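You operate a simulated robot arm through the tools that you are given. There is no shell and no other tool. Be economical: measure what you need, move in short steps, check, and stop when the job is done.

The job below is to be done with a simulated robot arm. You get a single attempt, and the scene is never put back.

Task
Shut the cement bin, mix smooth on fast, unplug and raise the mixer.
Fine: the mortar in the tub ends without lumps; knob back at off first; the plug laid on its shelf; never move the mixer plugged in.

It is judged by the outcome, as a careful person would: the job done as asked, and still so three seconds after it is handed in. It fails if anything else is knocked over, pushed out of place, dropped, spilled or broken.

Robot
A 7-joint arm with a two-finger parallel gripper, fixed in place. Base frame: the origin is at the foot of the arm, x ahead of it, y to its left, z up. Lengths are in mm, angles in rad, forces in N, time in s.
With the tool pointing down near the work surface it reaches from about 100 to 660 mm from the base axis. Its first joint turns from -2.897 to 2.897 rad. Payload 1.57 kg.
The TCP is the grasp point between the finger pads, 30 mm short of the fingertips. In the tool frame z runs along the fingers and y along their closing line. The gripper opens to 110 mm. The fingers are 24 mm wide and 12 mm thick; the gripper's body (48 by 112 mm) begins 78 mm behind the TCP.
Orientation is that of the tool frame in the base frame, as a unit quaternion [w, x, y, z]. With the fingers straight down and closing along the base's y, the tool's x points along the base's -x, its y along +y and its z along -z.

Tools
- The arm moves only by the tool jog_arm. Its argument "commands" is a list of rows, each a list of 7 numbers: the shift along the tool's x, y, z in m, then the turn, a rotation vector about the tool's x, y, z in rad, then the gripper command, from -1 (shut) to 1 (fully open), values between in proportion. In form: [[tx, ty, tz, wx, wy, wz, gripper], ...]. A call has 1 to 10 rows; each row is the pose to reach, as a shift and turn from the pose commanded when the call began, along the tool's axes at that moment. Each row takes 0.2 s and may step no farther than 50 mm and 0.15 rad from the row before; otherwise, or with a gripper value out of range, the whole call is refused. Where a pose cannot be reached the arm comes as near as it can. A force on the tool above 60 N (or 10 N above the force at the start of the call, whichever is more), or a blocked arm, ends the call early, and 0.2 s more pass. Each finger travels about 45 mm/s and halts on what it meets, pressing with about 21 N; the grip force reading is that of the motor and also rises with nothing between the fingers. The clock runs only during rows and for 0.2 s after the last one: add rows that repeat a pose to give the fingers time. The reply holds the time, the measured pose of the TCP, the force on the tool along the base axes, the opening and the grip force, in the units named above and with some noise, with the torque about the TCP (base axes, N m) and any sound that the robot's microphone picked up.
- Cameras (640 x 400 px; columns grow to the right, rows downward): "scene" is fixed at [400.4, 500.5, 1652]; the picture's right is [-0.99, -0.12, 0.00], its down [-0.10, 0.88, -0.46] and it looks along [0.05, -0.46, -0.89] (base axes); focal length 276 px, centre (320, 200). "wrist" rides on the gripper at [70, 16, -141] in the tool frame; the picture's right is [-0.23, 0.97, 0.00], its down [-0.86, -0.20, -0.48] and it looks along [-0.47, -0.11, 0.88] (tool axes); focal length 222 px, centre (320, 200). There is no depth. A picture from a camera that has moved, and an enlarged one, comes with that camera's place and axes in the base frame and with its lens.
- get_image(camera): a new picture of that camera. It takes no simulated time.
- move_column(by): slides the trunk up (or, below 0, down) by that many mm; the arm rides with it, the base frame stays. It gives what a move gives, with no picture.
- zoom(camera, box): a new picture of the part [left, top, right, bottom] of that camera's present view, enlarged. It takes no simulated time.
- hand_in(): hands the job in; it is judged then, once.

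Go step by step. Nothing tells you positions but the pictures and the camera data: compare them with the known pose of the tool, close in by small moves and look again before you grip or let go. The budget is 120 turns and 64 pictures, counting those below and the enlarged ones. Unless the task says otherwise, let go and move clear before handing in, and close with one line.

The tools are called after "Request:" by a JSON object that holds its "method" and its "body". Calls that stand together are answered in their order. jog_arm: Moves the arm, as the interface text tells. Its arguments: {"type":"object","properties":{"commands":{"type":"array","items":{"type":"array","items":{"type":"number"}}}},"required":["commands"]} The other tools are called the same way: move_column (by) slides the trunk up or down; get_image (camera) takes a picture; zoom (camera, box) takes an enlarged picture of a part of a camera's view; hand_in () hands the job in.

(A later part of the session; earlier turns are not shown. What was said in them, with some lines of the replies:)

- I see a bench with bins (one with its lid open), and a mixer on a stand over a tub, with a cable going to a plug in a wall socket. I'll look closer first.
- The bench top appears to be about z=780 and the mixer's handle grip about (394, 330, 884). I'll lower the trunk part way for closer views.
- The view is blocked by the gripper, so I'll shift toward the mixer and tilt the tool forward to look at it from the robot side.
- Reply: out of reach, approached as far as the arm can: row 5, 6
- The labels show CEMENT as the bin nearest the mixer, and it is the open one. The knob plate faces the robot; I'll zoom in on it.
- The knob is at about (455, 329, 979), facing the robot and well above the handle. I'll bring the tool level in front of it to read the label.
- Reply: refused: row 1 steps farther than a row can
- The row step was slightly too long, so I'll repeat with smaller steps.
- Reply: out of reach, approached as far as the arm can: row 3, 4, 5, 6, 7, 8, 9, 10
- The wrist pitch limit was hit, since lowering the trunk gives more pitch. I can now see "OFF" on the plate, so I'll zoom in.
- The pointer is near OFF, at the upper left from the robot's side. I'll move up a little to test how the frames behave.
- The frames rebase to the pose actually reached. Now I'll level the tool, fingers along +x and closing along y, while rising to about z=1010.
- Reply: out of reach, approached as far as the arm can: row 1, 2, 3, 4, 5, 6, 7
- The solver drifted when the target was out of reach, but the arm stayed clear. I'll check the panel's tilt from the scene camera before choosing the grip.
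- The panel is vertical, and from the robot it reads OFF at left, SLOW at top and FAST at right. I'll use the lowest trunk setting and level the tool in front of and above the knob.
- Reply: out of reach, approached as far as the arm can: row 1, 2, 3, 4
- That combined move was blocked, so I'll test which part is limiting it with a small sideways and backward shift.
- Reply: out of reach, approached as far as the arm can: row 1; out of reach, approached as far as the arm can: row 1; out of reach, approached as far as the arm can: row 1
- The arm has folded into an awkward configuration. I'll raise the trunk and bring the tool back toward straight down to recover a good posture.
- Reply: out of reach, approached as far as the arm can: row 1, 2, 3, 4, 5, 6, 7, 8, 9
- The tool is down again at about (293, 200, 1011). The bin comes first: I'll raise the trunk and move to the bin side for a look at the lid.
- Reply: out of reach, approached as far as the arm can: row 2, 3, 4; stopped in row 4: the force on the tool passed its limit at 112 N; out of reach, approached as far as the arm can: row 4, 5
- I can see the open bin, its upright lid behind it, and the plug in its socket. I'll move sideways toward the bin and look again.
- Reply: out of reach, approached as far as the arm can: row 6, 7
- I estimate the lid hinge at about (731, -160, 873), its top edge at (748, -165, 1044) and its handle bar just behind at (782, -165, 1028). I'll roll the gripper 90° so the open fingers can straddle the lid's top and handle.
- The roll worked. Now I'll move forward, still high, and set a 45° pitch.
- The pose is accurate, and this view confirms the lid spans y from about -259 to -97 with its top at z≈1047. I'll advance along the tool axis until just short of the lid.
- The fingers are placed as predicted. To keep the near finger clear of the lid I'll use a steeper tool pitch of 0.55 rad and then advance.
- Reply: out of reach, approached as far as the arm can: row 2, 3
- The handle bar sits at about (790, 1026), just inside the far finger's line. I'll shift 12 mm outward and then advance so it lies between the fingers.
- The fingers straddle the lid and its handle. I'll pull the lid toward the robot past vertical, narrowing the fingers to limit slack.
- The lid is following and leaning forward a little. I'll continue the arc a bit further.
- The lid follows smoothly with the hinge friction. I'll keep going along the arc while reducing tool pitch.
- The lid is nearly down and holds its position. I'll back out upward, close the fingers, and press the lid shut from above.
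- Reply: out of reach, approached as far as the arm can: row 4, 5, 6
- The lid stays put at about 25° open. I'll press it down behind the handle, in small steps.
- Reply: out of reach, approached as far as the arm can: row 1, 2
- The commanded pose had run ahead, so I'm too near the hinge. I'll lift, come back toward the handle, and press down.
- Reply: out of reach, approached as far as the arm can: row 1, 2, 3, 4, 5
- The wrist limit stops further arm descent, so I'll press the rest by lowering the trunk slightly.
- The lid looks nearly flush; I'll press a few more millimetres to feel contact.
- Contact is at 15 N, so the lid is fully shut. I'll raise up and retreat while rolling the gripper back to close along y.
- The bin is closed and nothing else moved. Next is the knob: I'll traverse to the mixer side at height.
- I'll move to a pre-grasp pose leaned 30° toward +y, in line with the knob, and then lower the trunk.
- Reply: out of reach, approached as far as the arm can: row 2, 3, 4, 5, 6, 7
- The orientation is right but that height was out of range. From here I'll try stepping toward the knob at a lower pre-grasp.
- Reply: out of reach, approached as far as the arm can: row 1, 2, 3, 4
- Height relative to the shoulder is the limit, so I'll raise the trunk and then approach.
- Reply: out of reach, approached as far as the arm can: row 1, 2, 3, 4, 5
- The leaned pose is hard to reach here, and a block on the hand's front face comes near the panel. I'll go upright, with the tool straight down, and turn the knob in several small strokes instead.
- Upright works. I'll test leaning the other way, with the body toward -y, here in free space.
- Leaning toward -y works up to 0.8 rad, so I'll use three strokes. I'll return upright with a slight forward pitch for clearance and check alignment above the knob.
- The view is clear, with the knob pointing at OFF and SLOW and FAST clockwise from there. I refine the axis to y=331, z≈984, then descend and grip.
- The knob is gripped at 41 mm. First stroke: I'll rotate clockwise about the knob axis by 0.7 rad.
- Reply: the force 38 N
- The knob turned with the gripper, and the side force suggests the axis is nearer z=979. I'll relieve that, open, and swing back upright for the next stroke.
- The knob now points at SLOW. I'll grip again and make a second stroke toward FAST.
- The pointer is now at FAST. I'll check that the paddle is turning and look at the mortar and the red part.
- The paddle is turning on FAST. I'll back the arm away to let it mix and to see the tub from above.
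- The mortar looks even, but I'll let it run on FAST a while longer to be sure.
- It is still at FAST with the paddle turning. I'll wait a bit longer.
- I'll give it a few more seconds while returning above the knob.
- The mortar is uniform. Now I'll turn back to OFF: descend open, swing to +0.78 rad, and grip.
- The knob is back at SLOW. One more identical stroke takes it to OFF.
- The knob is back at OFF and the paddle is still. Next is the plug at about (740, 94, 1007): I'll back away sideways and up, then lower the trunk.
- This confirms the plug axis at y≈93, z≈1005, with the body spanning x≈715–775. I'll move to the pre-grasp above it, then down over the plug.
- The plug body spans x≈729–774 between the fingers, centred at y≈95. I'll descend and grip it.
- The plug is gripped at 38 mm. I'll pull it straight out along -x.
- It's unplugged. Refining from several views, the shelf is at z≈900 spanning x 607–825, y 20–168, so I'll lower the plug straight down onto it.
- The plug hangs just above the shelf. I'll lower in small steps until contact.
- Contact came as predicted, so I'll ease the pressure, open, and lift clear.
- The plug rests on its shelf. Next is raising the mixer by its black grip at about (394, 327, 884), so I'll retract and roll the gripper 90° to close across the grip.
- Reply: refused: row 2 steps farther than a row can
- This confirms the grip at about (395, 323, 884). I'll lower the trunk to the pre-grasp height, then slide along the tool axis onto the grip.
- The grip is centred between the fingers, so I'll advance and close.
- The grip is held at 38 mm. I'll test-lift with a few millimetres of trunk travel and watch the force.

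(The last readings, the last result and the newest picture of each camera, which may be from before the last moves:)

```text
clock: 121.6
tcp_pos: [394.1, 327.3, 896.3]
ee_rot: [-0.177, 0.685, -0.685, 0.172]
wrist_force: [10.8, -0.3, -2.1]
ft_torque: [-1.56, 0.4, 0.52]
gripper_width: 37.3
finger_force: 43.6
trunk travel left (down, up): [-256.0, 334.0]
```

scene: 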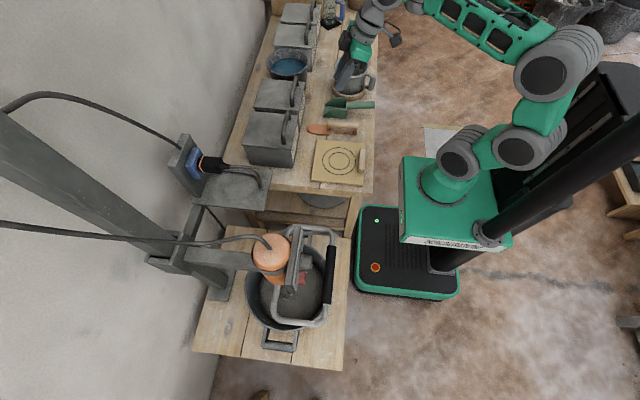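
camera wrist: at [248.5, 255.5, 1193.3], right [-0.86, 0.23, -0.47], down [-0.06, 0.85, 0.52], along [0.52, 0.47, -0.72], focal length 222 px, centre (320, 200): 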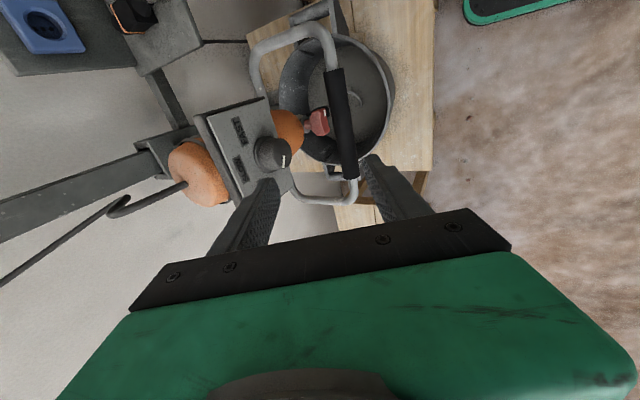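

The force is small, so the mixer seems counterbalanced. I'll raise more and verify by picture.

Request:
{"method": "move_column", "body": {"by": 50}}

Request:
{"method": "get_image", "body": {"camera": "scene"}}

```text
clock: 122.5
tcp_pos: [394.0, 325.7, 946.9]
ee_rot: [0.178, -0.685, 0.685, -0.173]
wrist_force: [10.5, -3.1, 1.9]
ft_torque: [-1.68, 0.49, 0.71]
gripper_width: 37.4
finger_force: 43.6
trunk travel left (down, up): [-306.0, 284.0]
```

```text
9 pictures are left
```

scene: 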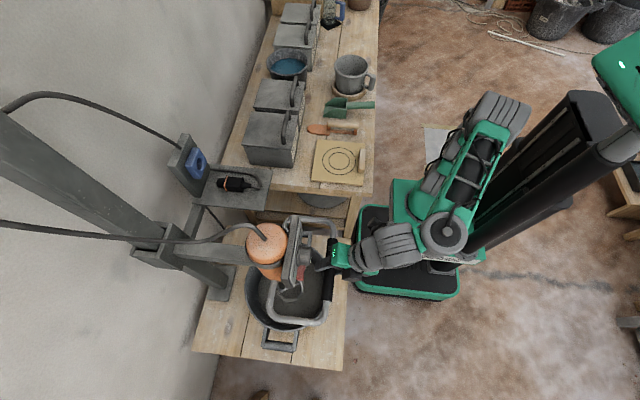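

The mixer and its collar are rising smoothly on the post. I'll continue, watching for an end stop.

Request:
{"method": "move_column", "body": {"by": 80}}

Request:
{"method": "move_column", "body": {"by": 60}}

Request:
{"method": "zoom", "body": {"camera": "scene", "box": [120, 140, 400, 350]}}

```text
clock: 123.7
tcp_pos: [393.9, 327.3, 1027.9]
ee_rot: [-0.178, 0.685, -0.685, 0.172]
wrist_force: [9.1, -2.8, 1.5]
ft_torque: [-1.64, 0.52, 0.7]
gripper_width: 37.3
finger_force: 43.2
trunk travel left (down, up): [-386.0, 204.0]
```

```text
clock: 124.7
tcp_pos: [394.5, 327.1, 1086.2]
ee_rot: [0.179, -0.685, 0.685, -0.172]
wrist_force: [7.1, -3.0, 2.7]
ft_torque: [-1.68, 0.51, 0.67]
gripper_width: 37.2
finger_force: 43.6
trunk travel left (down, up): [-446.0, 144.0]
```

```text
1.90 times, centred on (260, 245) of scene
camera zoom: at [400.4, 500.5, 1652.0], right [-0.99, -0.12, 0.0], down [-0.1, 0.88, -0.46], along [0.05, -0.46, -0.89], focal length 525 px, centre (434, 114)
```

zoom: 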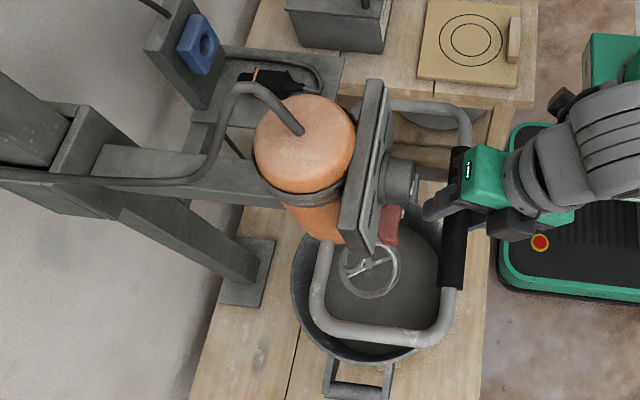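

The paddle is coming out and the force is still low. I'll raise further to find the stop or clear the tub fully.

Request:
{"method": "move_column", "body": {"by": 50}}

Request:
{"method": "move_column", "body": {"by": 40}}

Request:
{"method": "zoom", "body": {"camera": "scene", "box": [120, 140, 400, 350]}}

```text
clock: 125.6
tcp_pos: [392.8, 327.0, 1137.7]
ee_rot: [0.178, -0.685, 0.685, -0.172]
wrist_force: [6.9, -3.1, 2.2]
ft_torque: [-1.74, 0.56, 0.59]
gripper_width: 37.4
finger_force: 43.4
trunk travel left (down, up): [-496.0, 94.0]
```

```text
clock: 126.5
tcp_pos: [393.7, 326.7, 1178.5]
ee_rot: [0.178, -0.685, 0.685, -0.173]
wrist_force: [4.8, -1.0, 2.4]
ft_torque: [-1.73, 0.53, 0.53]
gripper_width: 37.4
finger_force: 43.6
trunk travel left (down, up): [-536.0, 53.0]
```

```text
1.90 times, centred on (260, 245) of scene
camera zoom: at [400.4, 500.5, 1652.0], right [-0.99, -0.12, 0.0], down [-0.1, 0.88, -0.46], along [0.05, -0.46, -0.89], focal length 525 px, centre (434, 114)
```

zoom: 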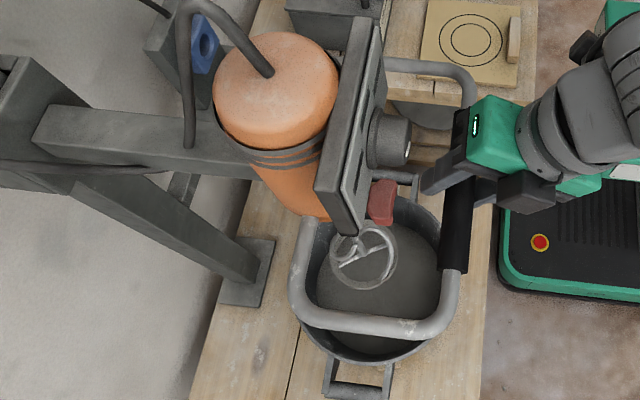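

The paddle looks clear of the tub. I'll lift a little more to see if there's a top stop.

Request:
{"method": "move_column", "body": {"by": 45}}

Request:
{"method": "jog_arm", "body": {"commands": [[0, -0.0048, -0.0088, 0, 0, 0, -1], [0, -0.0096, -0.0176, 0, 0, 0, -1], [0, -0.0144, -0.0263, 0, 0, 0, -1]]}}

```text
clock: 127.3
tcp_pos: [395.1, 326.8, 1222.5]
ee_rot: [0.178, -0.684, 0.686, -0.172]
wrist_force: [5.1, -1.4, 2.2]
ft_torque: [-1.76, 0.56, 0.57]
gripper_width: 37.4
finger_force: 43.6
trunk travel left (down, up): [-582.0, 8.0]
```

```text
clock: 128.1
tcp_pos: [387.6, 326.7, 1237.1]
ee_rot: [-0.163, 0.691, -0.683, 0.174]
wrist_force: [-1.0, 9.3, -15.9]
ft_torque: [1.75, 0.6, -0.51]
gripper_width: 37.4
finger_force: 43.4
trunk travel left (down, up): [-582.0, 8.0]
stopped in row 3: the force on the tool passed its limit at 133 N (the readings are from after the stop); the commanded pose is now the measured one
```

I reached the top stop at about 350 mm of lift. I'll ease back slightly, then open a little to test that the mixer holds.

Request:
{"method": "move_column", "body": {"by": -5}}

Request:
{"method": "jog_arm", "body": {"commands": [[0, 0, 0, 0, 0, 0, -0.2], [0, 0, 0, 0, 0, 0, -0.2], [0, 0, 0, 0, 0, 0, -0.2]]}}

Request:
{"method": "zoom", "body": {"camera": "wrist", "box": [180, 40, 480, 240]}}

```text
clock: 128.7
tcp_pos: [389.1, 326.7, 1235.1]
ee_rot: [-0.168, 0.688, -0.684, 0.173]
wrist_force: [-4.2, 12.8, 4.3]
ft_torque: [1.87, 0.32, -0.6]
gripper_width: 37.4
finger_force: 44.0
trunk travel left (down, up): [-576.0, 13.0]
```

```text
clock: 129.5
tcp_pos: [390.5, 324.6, 1233.4]
ee_rot: [-0.165, 0.688, -0.684, 0.174]
wrist_force: [0.0, -0.3, 0.3]
ft_torque: [0.02, 0.03, 0.03]
gripper_width: 44.1
finger_force: 0.0
trunk travel left (down, up): [-576.0, 13.0]
```

```text
2.00 times, centred on (330, 140) of wrist
camera zoom: at [310.7, 256.5, 1351.1], right [-0.86, 0.22, -0.46], down [-0.05, 0.86, 0.5], along [0.5, 0.46, -0.73], focal length 444 px, centre (300, 320)
```

zoom: 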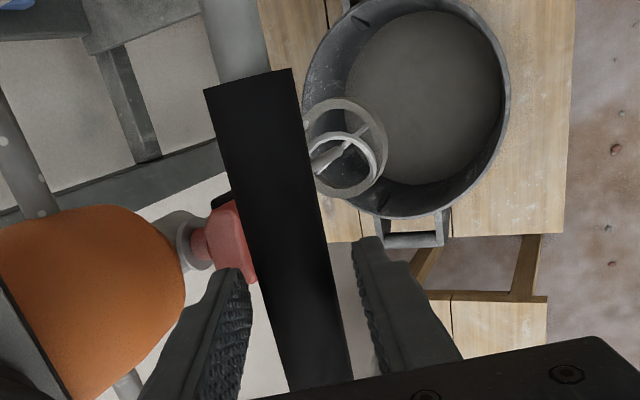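

The mixer holds by itself with no load on the fingers. I'll open and back out along the tool axis, then check.

Request:
{"method": "jog_arm", "body": {"commands": [[0, 0, 0, 0, 0, 0, 0.2], [0, 0, 0, 0, 0, 0, 0.3], [0, 0, 0, 0, 0, 0, 0.3], [0, 0, -0.03, 0, 0, 0, 0.3], [0, 0, -0.06, 0, 0, 0, 0.3], [0, 0, -0.09, 0, 0, 0, 0.3], [0, 0, -0.12, 0, 0, 0, 0.3]]}}

Request:
{"method": "get_image", "body": {"camera": "scene"}}

```text
clock: 131.1
tcp_pos: [338.3, 325.3, 1322.7]
ee_rot: [-0.167, 0.689, -0.684, 0.173]
wrist_force: [-0.1, -0.3, 0.8]
ft_torque: [-0.01, 0.05, -0.01]
gripper_width: 71.6
finger_force: 0.1
out of reach, approached as far as the arm can: row 7
trunk travel left (down, up): [-576.0, 13.0]
```

```text
5 pictures are left
```

scene: 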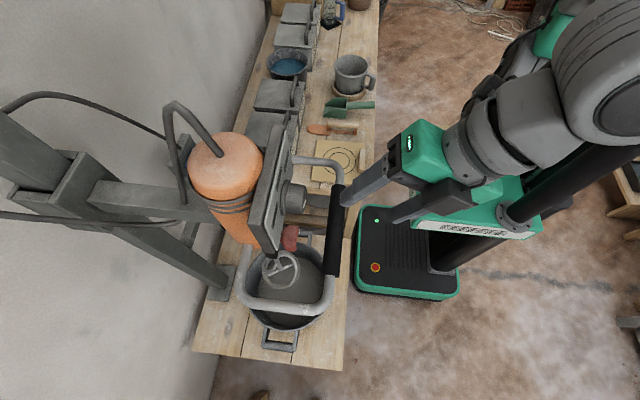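

The mixer stays raised. I'll move the arm clear and recheck after a few seconds.

Request:
{"method": "jog_arm", "body": {"commands": [[0.03, 0.01, 0, 0, 0, 0, 0.3], [0.06, 0.02, 0, 0, 0, 0, 0.3], [0.09, 0.03, 0, 0, 0, 0, 0.3], [0.12, 0.04, 0, 0, 0, 0, 0.3], [0.15, 0.04, 0, 0, 0, 0, 0.3], [0.15, 0.04, 0, 0, 0, 0, 0.3], [0.15, 0.04, 0, 0, 0, 0, 0.3], [0.15, 0.04, 0, 0, 0, 0, 0.3], [0.15, 0.04, 0, 0, 0, 0, 0.3]]}}

Request:
{"method": "jog_arm", "body": {"commands": [[0, 0, 0, 0, 0, 0, 0.3], [0, 0, 0, 0, 0, 0, 0.3], [0, 0, 0, 0, 0, 0, 0.3], [0, 0, 0, 0, 0, 0, 0.3], [0, 0, 0, 0, 0, 0, 0.3], [0, 0, 0, 0, 0, 0, 0.3], [0, 0, 0, 0, 0, 0, 0.3]]}}

Request:
{"method": "get_image", "body": {"camera": "scene"}}

Request:
{"method": "get_image", "body": {"camera": "wrist"}}

```text
clock: 133.1
tcp_pos: [304.0, 174.8, 1306.6]
ee_rot: [-0.165, 0.689, -0.684, 0.174]
wrist_force: [-0.3, 0.3, -0.2]
ft_torque: [-0.05, 0.0, -0.01]
gripper_width: 71.6
finger_force: 0.1
trunk travel left (down, up): [-576.0, 13.0]
```

```text
clock: 134.7
tcp_pos: [304.7, 174.6, 1307.6]
ee_rot: [-0.165, 0.689, -0.684, 0.174]
wrist_force: [-0.5, -0.4, -0.3]
ft_torque: [0.03, -0.05, -0.02]
gripper_width: 71.4
finger_force: 0.0
trunk travel left (down, up): [-576.0, 13.0]
```

```text
4 pictures are left
```

scene: 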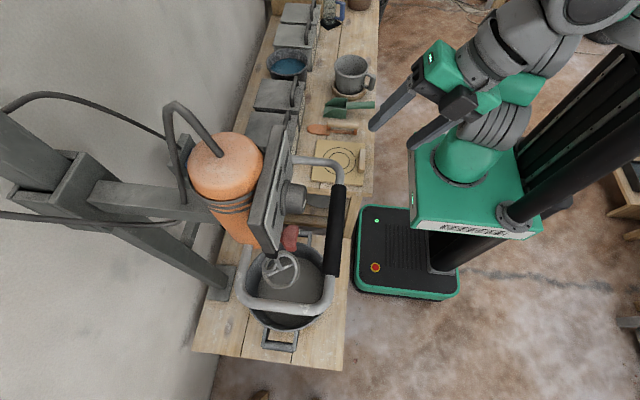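

```text
3 pictures are left
camera wrist: at [224.6, 106.1, 1424.2], right [-0.86, 0.22, -0.46], down [-0.05, 0.86, 0.51], along [0.5, 0.46, -0.73], focal length 222 px, centre (320, 200)
```

wrist: 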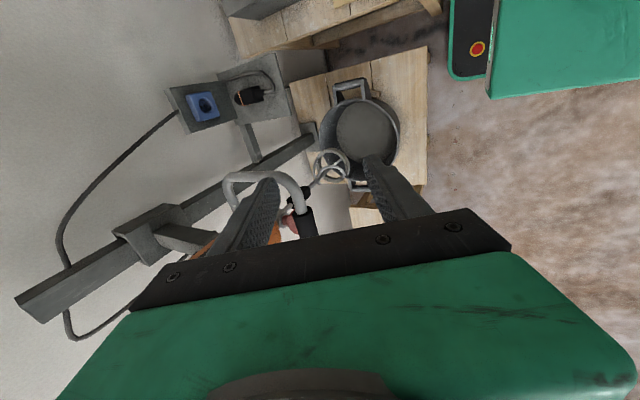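

The mixer is up, the plug is on its shelf and the bin is shut. I'll take one last look at the mortar.

Request:
{"method": "zoom", "body": {"camera": "wrist", "box": [310, 70, 420, 200]}}

```text
3.08 times, centred on (365, 135) of wrist
camera zoom: at [224.6, 106.1, 1424.2], right [-0.86, 0.22, -0.46], down [-0.05, 0.86, 0.51], along [0.5, 0.46, -0.73], focal length 684 px, centre (182, 400)
```

zoom: 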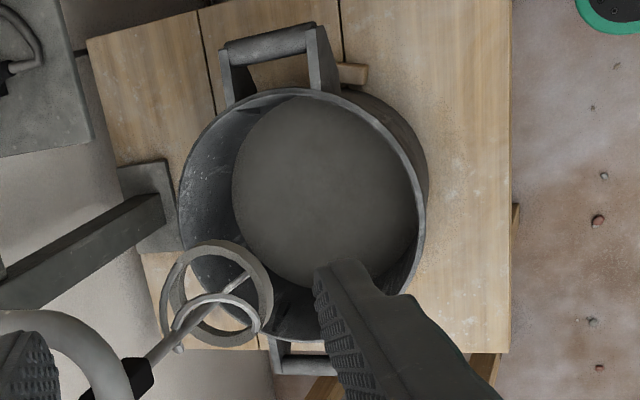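

The mortar is smooth and even, the paddle is clear of the tub, and everything is in place, so I'm handing in.

Request:
{"method": "hand_in", "body": {}}

```text
The job is handed in.
```

I shut the cement bin and ran the mixer on FAST for about 25 seconds until the mortar looked smooth. Then I turned the knob back to OFF, laid the plug on its shelf, raised the mixer to its top stop and moved the arm clear.
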